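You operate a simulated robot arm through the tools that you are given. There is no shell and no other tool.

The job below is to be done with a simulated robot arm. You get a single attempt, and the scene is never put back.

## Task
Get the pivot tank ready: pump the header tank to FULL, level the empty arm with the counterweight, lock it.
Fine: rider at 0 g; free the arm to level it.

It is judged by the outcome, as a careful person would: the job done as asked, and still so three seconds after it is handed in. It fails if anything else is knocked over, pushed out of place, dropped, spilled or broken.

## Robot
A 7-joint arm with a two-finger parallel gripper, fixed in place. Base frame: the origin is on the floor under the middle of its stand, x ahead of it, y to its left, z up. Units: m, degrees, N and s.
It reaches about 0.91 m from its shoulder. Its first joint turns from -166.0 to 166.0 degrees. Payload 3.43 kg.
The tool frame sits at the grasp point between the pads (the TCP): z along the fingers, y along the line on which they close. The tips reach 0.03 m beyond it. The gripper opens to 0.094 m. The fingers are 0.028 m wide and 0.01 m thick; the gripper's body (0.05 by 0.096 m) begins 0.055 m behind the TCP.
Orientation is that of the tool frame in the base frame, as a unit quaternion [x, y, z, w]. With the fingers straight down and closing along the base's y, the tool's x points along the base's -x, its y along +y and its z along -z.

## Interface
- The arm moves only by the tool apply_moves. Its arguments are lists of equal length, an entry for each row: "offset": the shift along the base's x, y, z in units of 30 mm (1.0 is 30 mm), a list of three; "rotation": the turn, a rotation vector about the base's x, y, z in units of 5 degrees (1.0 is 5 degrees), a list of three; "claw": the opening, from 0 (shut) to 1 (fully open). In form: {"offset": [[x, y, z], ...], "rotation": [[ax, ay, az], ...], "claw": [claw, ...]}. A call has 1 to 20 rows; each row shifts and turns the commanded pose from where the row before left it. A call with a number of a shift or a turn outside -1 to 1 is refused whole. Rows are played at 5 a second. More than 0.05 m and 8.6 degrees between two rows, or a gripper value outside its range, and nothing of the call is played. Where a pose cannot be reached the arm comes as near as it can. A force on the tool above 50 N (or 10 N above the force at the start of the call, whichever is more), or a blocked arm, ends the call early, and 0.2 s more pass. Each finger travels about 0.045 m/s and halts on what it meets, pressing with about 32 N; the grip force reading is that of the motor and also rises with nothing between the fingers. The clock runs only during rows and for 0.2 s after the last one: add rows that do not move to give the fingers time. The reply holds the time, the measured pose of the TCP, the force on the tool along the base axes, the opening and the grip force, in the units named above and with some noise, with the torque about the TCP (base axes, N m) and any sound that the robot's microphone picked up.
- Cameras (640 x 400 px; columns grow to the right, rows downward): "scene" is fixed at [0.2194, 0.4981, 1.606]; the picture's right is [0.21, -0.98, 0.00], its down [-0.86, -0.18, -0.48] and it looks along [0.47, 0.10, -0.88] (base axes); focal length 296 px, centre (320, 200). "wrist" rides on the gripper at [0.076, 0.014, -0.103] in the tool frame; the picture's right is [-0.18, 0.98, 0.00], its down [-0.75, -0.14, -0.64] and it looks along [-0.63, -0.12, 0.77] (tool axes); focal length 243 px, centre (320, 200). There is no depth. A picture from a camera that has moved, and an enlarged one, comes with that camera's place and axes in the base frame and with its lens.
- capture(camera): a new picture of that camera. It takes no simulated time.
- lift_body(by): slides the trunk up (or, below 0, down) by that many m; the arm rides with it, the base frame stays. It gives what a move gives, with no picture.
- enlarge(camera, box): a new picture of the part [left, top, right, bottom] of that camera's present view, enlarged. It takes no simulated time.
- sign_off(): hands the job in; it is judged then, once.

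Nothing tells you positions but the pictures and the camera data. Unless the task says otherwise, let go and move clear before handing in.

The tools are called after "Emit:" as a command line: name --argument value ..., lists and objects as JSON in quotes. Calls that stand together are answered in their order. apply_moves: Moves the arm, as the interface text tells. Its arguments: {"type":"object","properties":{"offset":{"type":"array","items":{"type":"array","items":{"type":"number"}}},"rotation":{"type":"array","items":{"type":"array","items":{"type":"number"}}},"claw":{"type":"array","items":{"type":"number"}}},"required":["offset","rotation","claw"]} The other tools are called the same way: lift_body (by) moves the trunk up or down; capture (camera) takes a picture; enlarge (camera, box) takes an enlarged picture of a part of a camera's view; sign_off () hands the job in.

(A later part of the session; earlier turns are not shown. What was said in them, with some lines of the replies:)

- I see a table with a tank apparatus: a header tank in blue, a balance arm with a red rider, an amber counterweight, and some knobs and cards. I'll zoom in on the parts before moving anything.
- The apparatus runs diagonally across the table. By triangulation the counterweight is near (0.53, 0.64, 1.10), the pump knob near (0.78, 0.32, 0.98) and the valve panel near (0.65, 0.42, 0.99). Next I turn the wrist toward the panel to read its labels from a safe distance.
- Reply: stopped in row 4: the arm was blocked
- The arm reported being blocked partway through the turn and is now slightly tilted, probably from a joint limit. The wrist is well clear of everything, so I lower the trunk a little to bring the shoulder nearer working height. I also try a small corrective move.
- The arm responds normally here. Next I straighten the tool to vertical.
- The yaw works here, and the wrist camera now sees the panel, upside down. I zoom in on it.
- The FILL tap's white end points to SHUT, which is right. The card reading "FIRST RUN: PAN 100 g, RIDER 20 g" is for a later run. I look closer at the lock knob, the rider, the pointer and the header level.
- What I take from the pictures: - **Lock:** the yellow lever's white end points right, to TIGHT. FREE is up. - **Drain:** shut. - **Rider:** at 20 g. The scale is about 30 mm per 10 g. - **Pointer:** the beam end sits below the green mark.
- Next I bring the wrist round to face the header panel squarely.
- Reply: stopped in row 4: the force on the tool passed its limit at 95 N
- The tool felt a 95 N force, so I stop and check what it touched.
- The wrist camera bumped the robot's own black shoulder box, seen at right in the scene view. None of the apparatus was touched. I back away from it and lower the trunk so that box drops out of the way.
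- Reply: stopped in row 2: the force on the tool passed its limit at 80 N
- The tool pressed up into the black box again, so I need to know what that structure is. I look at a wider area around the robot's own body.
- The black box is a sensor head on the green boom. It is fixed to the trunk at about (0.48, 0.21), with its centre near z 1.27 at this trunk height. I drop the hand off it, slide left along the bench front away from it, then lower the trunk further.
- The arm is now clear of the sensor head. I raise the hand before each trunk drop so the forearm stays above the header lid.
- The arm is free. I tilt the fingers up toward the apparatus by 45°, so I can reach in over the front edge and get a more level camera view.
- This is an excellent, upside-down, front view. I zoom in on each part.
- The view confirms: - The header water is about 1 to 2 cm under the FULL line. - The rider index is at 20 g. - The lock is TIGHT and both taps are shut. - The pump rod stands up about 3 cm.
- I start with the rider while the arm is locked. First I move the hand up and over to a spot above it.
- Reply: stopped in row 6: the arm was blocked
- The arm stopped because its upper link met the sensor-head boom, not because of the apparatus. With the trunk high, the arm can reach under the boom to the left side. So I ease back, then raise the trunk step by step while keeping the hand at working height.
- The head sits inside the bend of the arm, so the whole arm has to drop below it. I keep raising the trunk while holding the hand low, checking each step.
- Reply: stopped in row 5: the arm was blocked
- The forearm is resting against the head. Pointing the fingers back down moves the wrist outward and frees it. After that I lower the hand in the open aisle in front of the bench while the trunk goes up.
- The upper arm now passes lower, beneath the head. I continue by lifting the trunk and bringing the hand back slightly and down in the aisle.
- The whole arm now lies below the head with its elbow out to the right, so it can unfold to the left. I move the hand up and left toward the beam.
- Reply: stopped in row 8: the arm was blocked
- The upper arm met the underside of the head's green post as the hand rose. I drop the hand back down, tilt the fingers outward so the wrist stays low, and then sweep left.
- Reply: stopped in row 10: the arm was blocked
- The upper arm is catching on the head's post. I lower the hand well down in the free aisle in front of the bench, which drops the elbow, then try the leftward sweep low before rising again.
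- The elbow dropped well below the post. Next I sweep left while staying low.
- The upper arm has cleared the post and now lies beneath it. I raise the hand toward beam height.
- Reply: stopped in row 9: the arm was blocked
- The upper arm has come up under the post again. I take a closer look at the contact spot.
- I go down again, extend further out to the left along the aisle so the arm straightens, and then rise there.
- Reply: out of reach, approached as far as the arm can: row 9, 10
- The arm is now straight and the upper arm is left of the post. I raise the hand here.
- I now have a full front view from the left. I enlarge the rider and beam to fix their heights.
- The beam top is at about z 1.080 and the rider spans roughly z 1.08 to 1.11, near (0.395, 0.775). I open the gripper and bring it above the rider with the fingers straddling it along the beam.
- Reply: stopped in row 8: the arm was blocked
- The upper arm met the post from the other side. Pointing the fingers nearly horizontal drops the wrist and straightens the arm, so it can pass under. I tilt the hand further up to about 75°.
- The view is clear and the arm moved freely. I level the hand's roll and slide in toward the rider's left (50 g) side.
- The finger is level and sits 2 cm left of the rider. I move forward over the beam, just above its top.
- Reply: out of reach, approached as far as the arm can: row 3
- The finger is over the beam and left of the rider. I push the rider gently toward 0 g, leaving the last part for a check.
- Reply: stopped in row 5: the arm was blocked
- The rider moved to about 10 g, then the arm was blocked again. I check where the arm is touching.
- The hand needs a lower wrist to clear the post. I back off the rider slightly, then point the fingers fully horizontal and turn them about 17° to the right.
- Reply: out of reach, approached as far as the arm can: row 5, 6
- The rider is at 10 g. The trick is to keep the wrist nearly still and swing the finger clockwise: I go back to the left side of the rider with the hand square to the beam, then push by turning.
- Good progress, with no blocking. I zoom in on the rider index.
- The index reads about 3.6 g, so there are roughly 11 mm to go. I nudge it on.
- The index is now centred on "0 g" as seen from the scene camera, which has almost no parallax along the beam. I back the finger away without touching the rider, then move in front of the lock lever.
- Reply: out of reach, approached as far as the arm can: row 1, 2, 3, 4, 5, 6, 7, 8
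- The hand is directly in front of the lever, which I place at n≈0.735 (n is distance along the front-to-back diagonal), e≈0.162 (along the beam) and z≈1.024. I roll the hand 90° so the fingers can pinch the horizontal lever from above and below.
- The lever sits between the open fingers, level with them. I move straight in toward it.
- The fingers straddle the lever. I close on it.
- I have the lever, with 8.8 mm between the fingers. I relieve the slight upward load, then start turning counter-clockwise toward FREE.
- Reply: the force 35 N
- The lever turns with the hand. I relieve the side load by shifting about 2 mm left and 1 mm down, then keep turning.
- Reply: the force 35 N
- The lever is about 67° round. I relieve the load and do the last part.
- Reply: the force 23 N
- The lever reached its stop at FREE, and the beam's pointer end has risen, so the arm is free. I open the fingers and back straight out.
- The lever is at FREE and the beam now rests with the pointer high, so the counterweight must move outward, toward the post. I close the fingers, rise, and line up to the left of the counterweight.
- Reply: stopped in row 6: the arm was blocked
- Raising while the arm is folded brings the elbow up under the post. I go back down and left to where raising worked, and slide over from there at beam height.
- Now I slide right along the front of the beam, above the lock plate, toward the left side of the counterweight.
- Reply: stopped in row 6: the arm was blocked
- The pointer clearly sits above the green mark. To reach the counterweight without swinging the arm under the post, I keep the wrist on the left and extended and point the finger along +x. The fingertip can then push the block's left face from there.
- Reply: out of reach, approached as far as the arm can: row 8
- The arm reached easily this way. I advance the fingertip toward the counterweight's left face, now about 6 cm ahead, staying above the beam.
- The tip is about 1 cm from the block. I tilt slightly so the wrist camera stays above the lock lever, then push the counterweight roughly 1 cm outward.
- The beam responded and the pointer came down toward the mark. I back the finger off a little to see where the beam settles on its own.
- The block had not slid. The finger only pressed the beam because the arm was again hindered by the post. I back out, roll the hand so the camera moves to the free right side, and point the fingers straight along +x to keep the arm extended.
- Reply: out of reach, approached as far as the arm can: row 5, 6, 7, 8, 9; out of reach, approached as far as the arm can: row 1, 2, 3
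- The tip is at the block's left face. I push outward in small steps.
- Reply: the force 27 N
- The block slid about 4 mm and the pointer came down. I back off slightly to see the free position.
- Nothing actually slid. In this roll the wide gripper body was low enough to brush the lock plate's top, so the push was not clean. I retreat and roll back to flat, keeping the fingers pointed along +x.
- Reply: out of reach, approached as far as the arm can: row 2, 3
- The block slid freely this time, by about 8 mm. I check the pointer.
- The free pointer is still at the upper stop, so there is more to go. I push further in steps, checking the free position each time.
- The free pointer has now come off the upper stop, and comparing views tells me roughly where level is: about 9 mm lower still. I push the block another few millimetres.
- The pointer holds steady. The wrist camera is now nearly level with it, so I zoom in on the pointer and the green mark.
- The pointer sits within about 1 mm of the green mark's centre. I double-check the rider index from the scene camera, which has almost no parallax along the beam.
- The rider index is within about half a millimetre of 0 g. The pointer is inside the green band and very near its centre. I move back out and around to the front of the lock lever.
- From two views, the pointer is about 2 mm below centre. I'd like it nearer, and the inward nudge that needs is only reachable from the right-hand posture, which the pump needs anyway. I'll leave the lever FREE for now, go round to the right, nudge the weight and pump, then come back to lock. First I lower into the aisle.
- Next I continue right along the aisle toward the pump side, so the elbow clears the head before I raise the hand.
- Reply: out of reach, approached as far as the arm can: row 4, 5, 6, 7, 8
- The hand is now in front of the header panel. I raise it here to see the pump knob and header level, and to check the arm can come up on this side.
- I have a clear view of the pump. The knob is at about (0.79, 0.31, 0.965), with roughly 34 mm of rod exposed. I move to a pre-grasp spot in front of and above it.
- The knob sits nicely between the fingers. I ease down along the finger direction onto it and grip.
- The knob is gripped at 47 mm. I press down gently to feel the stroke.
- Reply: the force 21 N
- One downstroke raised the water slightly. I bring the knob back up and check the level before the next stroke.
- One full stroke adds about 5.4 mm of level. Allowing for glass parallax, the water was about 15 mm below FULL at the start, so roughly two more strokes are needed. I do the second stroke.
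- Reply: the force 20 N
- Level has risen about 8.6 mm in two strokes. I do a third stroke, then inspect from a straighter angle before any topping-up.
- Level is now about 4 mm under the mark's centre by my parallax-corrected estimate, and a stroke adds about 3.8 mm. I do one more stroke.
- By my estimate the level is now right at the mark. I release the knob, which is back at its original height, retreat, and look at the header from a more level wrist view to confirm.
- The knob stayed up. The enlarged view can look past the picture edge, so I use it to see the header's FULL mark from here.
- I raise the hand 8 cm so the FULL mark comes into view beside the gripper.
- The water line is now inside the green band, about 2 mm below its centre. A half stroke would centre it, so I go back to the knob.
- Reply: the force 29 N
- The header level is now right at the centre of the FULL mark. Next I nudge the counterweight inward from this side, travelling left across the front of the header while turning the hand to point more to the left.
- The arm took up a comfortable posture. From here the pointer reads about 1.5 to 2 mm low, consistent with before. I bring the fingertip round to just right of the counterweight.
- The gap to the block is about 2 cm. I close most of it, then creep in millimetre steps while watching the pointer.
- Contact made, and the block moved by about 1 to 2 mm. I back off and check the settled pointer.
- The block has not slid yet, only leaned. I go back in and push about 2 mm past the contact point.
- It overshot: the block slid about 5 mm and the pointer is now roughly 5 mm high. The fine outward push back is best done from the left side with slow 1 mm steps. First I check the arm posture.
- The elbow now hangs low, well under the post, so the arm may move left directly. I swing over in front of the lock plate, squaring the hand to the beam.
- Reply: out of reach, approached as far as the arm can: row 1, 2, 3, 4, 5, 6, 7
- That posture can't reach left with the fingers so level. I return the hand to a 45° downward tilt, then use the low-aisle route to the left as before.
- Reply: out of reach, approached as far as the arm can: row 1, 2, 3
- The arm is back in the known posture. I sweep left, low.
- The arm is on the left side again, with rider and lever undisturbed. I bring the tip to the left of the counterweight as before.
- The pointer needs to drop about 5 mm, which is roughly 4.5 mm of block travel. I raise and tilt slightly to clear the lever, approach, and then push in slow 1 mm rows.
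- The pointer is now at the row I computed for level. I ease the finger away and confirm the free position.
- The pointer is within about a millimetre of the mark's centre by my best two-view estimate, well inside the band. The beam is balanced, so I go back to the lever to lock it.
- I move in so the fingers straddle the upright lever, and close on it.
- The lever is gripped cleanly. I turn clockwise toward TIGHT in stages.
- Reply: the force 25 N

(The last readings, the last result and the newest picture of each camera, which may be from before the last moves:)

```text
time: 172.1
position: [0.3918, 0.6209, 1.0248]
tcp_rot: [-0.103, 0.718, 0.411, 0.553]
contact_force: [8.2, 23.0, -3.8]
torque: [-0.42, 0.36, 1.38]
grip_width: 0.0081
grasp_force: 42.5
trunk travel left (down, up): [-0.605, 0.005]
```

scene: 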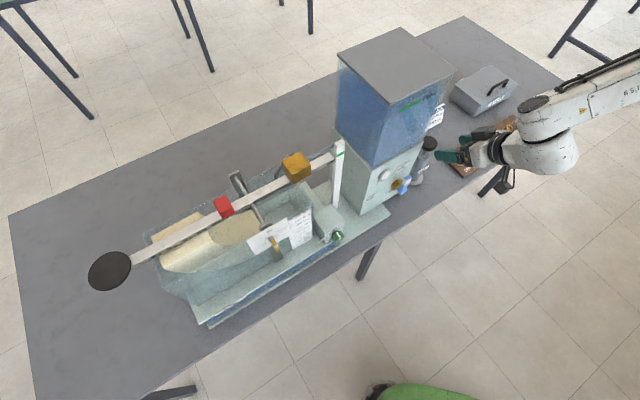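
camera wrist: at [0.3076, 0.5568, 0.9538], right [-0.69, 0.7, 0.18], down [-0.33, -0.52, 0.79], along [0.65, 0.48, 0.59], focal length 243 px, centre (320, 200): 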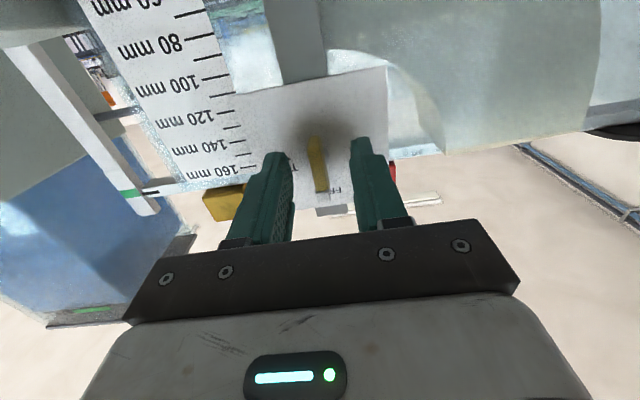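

Emit:
apply_moves --offset '[[0.02, 0.05, 0], [0, 0, 0], [0, 0, 0], [0, 0, 0], [0, 0, 0]]' --rotation '[[0.674, 0.666, -0.05], [0.674, 0.666, -0.05], [0.674, 0.666, -0.05], [0.674, 0.666, -0.05], [0.674, 0.666, -0.05]]' --claw '[0, 0, 0, 0, 0]'

Emit:
enlarge --camera "scene" --box '[220, 200, 340, 275]'

Emit:
enlarge --camera "scene" --box '[300, 130, 380, 180]'

```text
time: 173.3
position: [0.3932, 0.6204, 1.0257]
tcp_rot: [0.048, 0.722, 0.517, 0.457]
contact_force: [-0.6, 8.3, 9.7]
torque: [0.1, -0.04, 1.57]
grip_width: 0.0083
grasp_force: 42.4
trunk travel left (down, up): [-0.605, 0.005]
```

```text
5.33 times, centred on (280, 238) of scene
camera zoom: at [0.2194, 0.4981, 1.606], right [0.21, -0.98, 0.0], down [-0.86, -0.18, -0.48], along [0.47, 0.1, -0.88], focal length 1576 px, centre (533, 0)
```

zoom: 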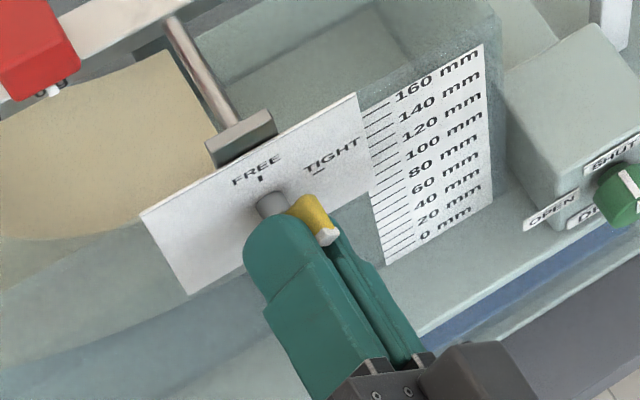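

```text
8.00 times, centred on (340, 155) of scene
camera zoom: at [0.2194, 0.4981, 1.606], right [0.21, -0.98, 0.0], down [-0.86, -0.18, -0.48], along [0.47, 0.1, -0.88], focal length 2364 px, centre (160, 560)
```

zoom: 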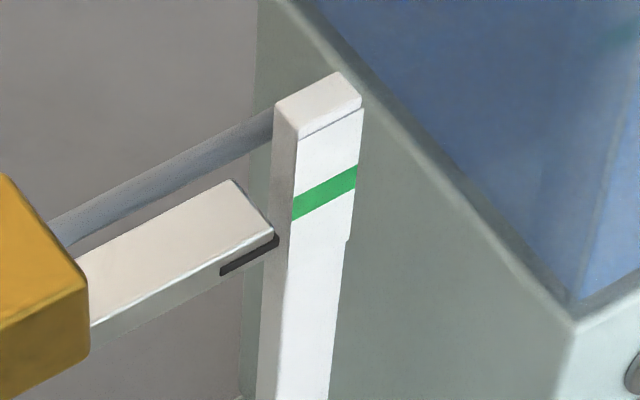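

Emit:
apply_moves --offset '[[0, 0, 0.02], [0, 0, 0], [0, 0, 0], [0, 0, 0], [0, 0, 0], [0, 0, 0]]' --rotation '[[0.674, 0.666, -0.05], [0.674, 0.666, -0.05], [0.674, 0.666, -0.05], [0.674, 0.666, -0.05], [0.674, 0.666, -0.05], [0.674, 0.666, -0.05]]' --claw '[0, 0, 0, 0, 0, 0]'

Emit:
capture --camera "wrist"

```text
time: 174.7
position: [0.3928, 0.6218, 1.0257]
tcp_rot: [0.223, 0.69, 0.612, 0.316]
contact_force: [-10.1, 11.9, 7.0]
torque: [0.51, -0.5, 1.68]
grip_width: 0.0088
grasp_force: 42.6
trunk travel left (down, up): [-0.605, 0.005]
```

```text
taken
camera wrist: at [0.2649, 0.6042, 1.0326], right [0.05, 0.02, 1.0], down [0.09, -1.0, 0.01], along [0.99, 0.08, -0.05], focal length 243 px, centre (320, 200)
```

wrist: 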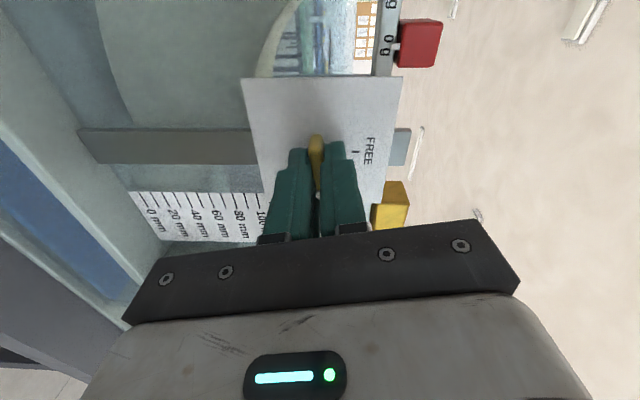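

Emit:
apply_moves --offset '[[0.03, -0.03, 0], [0, 0, 0], [0, 0, 0]]' --rotation '[[0.674, 0.666, -0.05], [0.674, 0.666, -0.05], [0, 0, 0]]' --claw '[0, 0, 0]'

Emit:
enlarge --camera "scene" --box '[220, 200, 340, 275]'

```text
time: 175.5
position: [0.3923, 0.6213, 1.0262]
tcp_rot: [0.279, 0.667, 0.639, 0.262]
contact_force: [-22.4, 24.6, 5.2]
torque: [0.42, -0.77, 0.72]
grip_width: 0.0084
grasp_force: 41.9
trunk travel left (down, up): [-0.605, 0.005]
```

```text
5.33 times, centred on (280, 238) of scene
camera zoom: at [0.2194, 0.4981, 1.606], right [0.21, -0.98, 0.0], down [-0.86, -0.18, -0.48], along [0.47, 0.1, -0.88], focal length 1576 px, centre (533, 0)
```

zoom: 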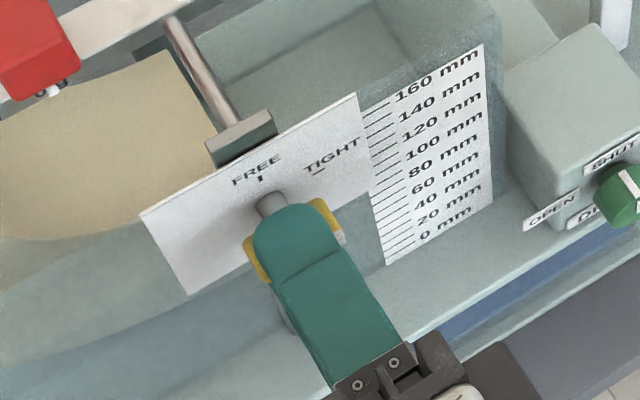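

I add a few more degrees to seat it firmly at the TIGHT stop, and relieve the side load.

Emit:
apply_moves --offset '[[-0.05, 0.05, 0], [0, 0, 0], [0, 0, 0]]' --rotation '[[0.35, 0.35, -0.03], [0.35, 0.35, -0.03], [0, 0, 0]]' --claw '[0, 0, 0]'

```text
time: 176.3
position: [0.3918, 0.6212, 1.0263]
tcp_rot: [0.309, 0.655, 0.648, 0.238]
contact_force: [-15.4, 12.1, 6.2]
torque: [-0.28, -1.56, 1.48]
grip_width: 0.0105
grasp_force: 44.1
trunk travel left (down, up): [-0.605, 0.005]
```

The lever is hard against its TIGHT stop. I open and back straight out.

Emit:
apply_moves --offset '[[0, 0, 0], [0, 0, 0], [-0.4, -0.4, 0], [-0.5, -0.5, 0], [-0.5, -0.5, 0], [-0.4, -0.4, 0], [0, 0, 0]]' --rotation '[[0, 0, 0], [0, 0, 0], [0, 0, 0], [0, 0, 0], [0, 0, 0], [0, 0, 0], [0, 0, 0]]' --claw '[0.4, 0.5, 0.5, 0.5, 0.5, 0.2, 0]'

Emit:
enlarge --camera "scene" --box '[240, 210, 320, 260]'

Emit:
enlarge --camera "scene" --box '[300, 130, 380, 180]'

Emit:
capture --camera "wrist"

```text
time: 177.9
position: [0.3404, 0.5673, 1.0257]
tcp_rot: [0.31, 0.656, 0.646, 0.238]
contact_force: [0.1, 0.2, -0.4]
torque: [-0.01, -0.01, 0.01]
grip_width: 0.0001
grasp_force: 3.1
trunk travel left (down, up): [-0.605, 0.005]
```

```text
8.00 times, centred on (280, 235) of scene
camera zoom: at [0.2194, 0.4981, 1.606], right [0.21, -0.98, 0.0], down [-0.86, -0.18, -0.48], along [0.47, 0.1, -0.88], focal length 2364 px, centre (640, -80)
```

zoom: 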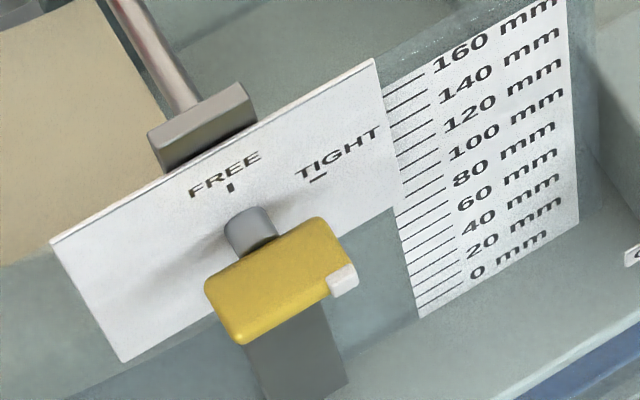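

```text
8.00 times, centred on (340, 155) of scene
camera zoom: at [0.2194, 0.4981, 1.606], right [0.21, -0.98, 0.0], down [-0.86, -0.18, -0.48], along [0.47, 0.1, -0.88], focal length 2364 px, centre (160, 560)
```

zoom: 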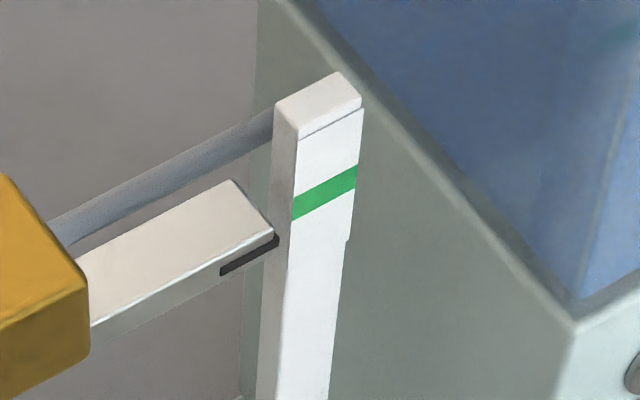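

```text
taken
camera wrist: at [0.2163, 0.5504, 1.0506], right [0.23, -0.16, 0.96], down [0.05, -0.98, -0.17], along [0.97, 0.09, -0.21], focal length 243 px, centre (320, 200)
```

wrist: 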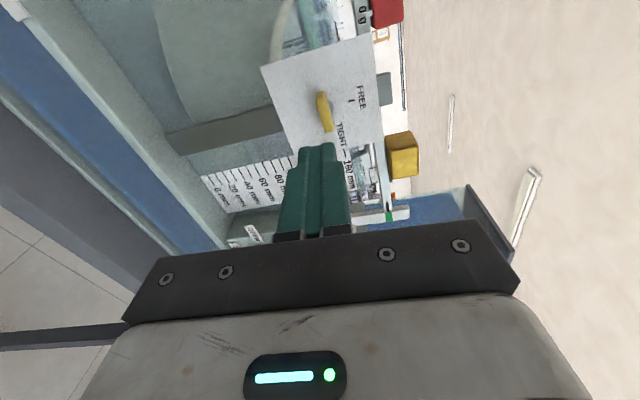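

The lever is back at TIGHT, exactly as at the start, and the beam did not move. I check the pointer and mark closely in this front view, and the header and rider once more.

Emit:
enlarge --camera "wrist" --box '[360, 180, 424, 220]'

Emit:
enlarge --camera "scene" --box '[215, 195, 250, 220]'

Emit:
enlarge --camera "scene" --box '[395, 80, 455, 120]'

```text
10.00 times, centred on (392, 200) of wrist
camera zoom: at [0.2163, 0.5504, 1.0506], right [0.23, -0.16, 0.96], down [0.05, -0.98, -0.17], along [0.97, 0.09, -0.21], focal length 2426 px, centre (-400, 200)
```

zoom: 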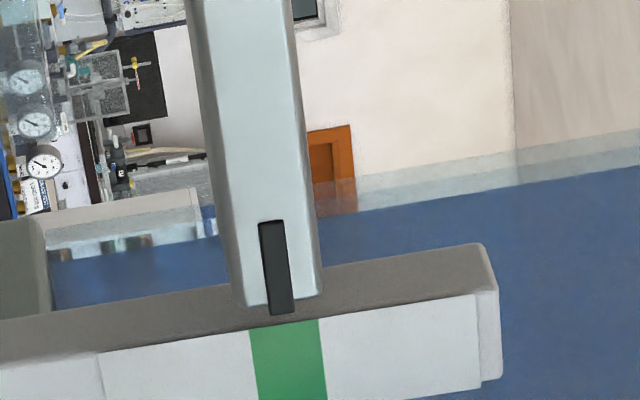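

```text
16.00 times, centred on (232, 208) of scene
camera zoom: at [0.2194, 0.4981, 1.606], right [0.21, -0.98, 0.0], down [-0.86, -0.18, -0.48], along [0.47, 0.1, -0.88], focal length 4729 px, centre (1720, 80)
```

zoom: 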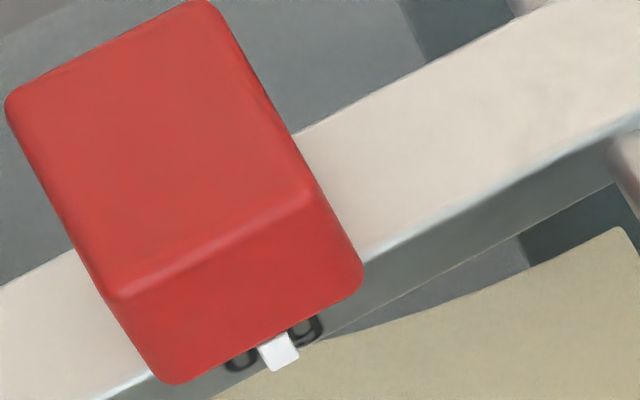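

```text
10.00 times, centred on (425, 100) of scene
camera zoom: at [0.2194, 0.4981, 1.606], right [0.21, -0.98, 0.0], down [-0.86, -0.18, -0.48], along [0.47, 0.1, -0.88], focal length 2956 px, centre (-730, 1200)
```

zoom: 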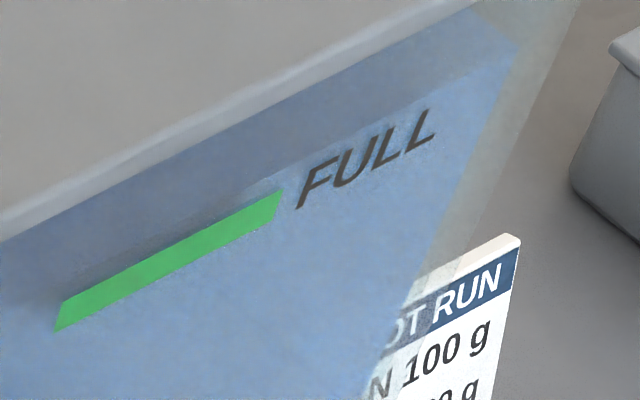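

The pointer is centred on the green band in this near-level view, the rider index is on 0 g, and the header is at FULL. I withdraw the hand clear and take a last overall look.

Emit:
apply_moves --offset '[[-0.35, -0.35, -0.2], [-0.35, -0.35, -0.4], [-0.3, -0.25, -0.5], [-0.3, -0.2, -0.6], [-0.2, -0.1, -0.6], [0, 0, 0]]' --rotation '[[0, 0, 0], [0, 0, 0], [0, 0, 0], [0, 0, 0], [0, 0, 0], [0, 0, 0]]' --claw '[0, 0, 0, 0, 0, 0]'

Emit:
capture --camera "scene"

Emit:
enlarge --camera "scene" --box '[300, 60, 560, 240]'

Emit:
enlarge --camera "scene" --box '[80, 130, 360, 310]'

```text
time: 179.3
position: [0.2947, 0.5299, 0.9546]
tcp_rot: [0.31, 0.656, 0.646, 0.237]
contact_force: [0.1, 0.1, -0.1]
torque: [0.0, 0.01, 0.01]
grip_width: 0.0001
grasp_force: 31.6
trunk travel left (down, up): [-0.605, 0.005]
```

```text
taken
```

scene: 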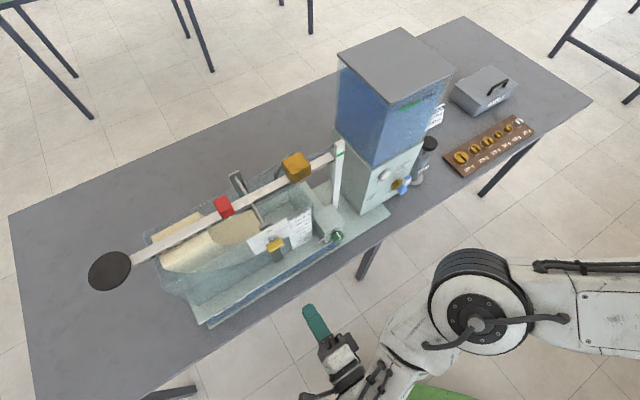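

```text
2.22 times, centred on (430, 150) of scene
camera zoom: at [0.2194, 0.4981, 1.606], right [0.21, -0.98, 0.0], down [-0.86, -0.18, -0.48], along [0.47, 0.1, -0.88], focal length 657 px, centre (76, 311)
```

zoom: 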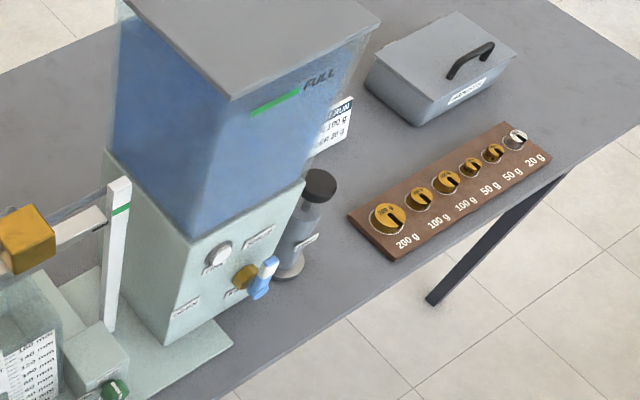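

```text
2.22 times, centred on (220, 220) of scene
camera zoom: at [0.2194, 0.4981, 1.606], right [0.21, -0.98, 0.0], down [-0.86, -0.18, -0.48], along [0.47, 0.1, -0.88], focal length 657 px, centre (542, 156)
```

zoom: 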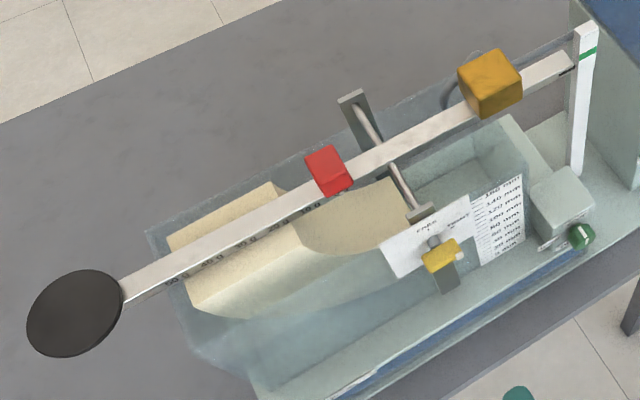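

Everything is in place:
- The header is at FULL and both taps are shut.
- The rider is at 0 g.
- The beam is level on the green mark and the lock is TIGHT.
- The weights, box and card are undisturbed, and the arm is clear.

I'm handing the job in.

Emit:
sign_off

```text
The job is handed in.
```

The pivot tank is ready and handed in: the header is full, the empty arm is level and locked, and the robot arm is clear.

- **Header tank:** I pumped four full strokes and a half stroke, which put the water at the centre of the FULL mark. The fill and drain taps stayed shut.
- **Rider:** it is at 0 g, within about half a millimetre.
- **Arm:** I freed it, slid the counterweight outward until it balanced, and locked it at TIGHT. The pointer is on the green mark, about 1 mm below centre by my best estimate.
- **Bench:** nothing else was moved or spilled. The weights, box and card are where they were.

Getting round to the left side, the robot arm bumped its own sensor head twice (up to 95 N) and was blocked a few more times by the head and its mount. None of that touched the apparatus.
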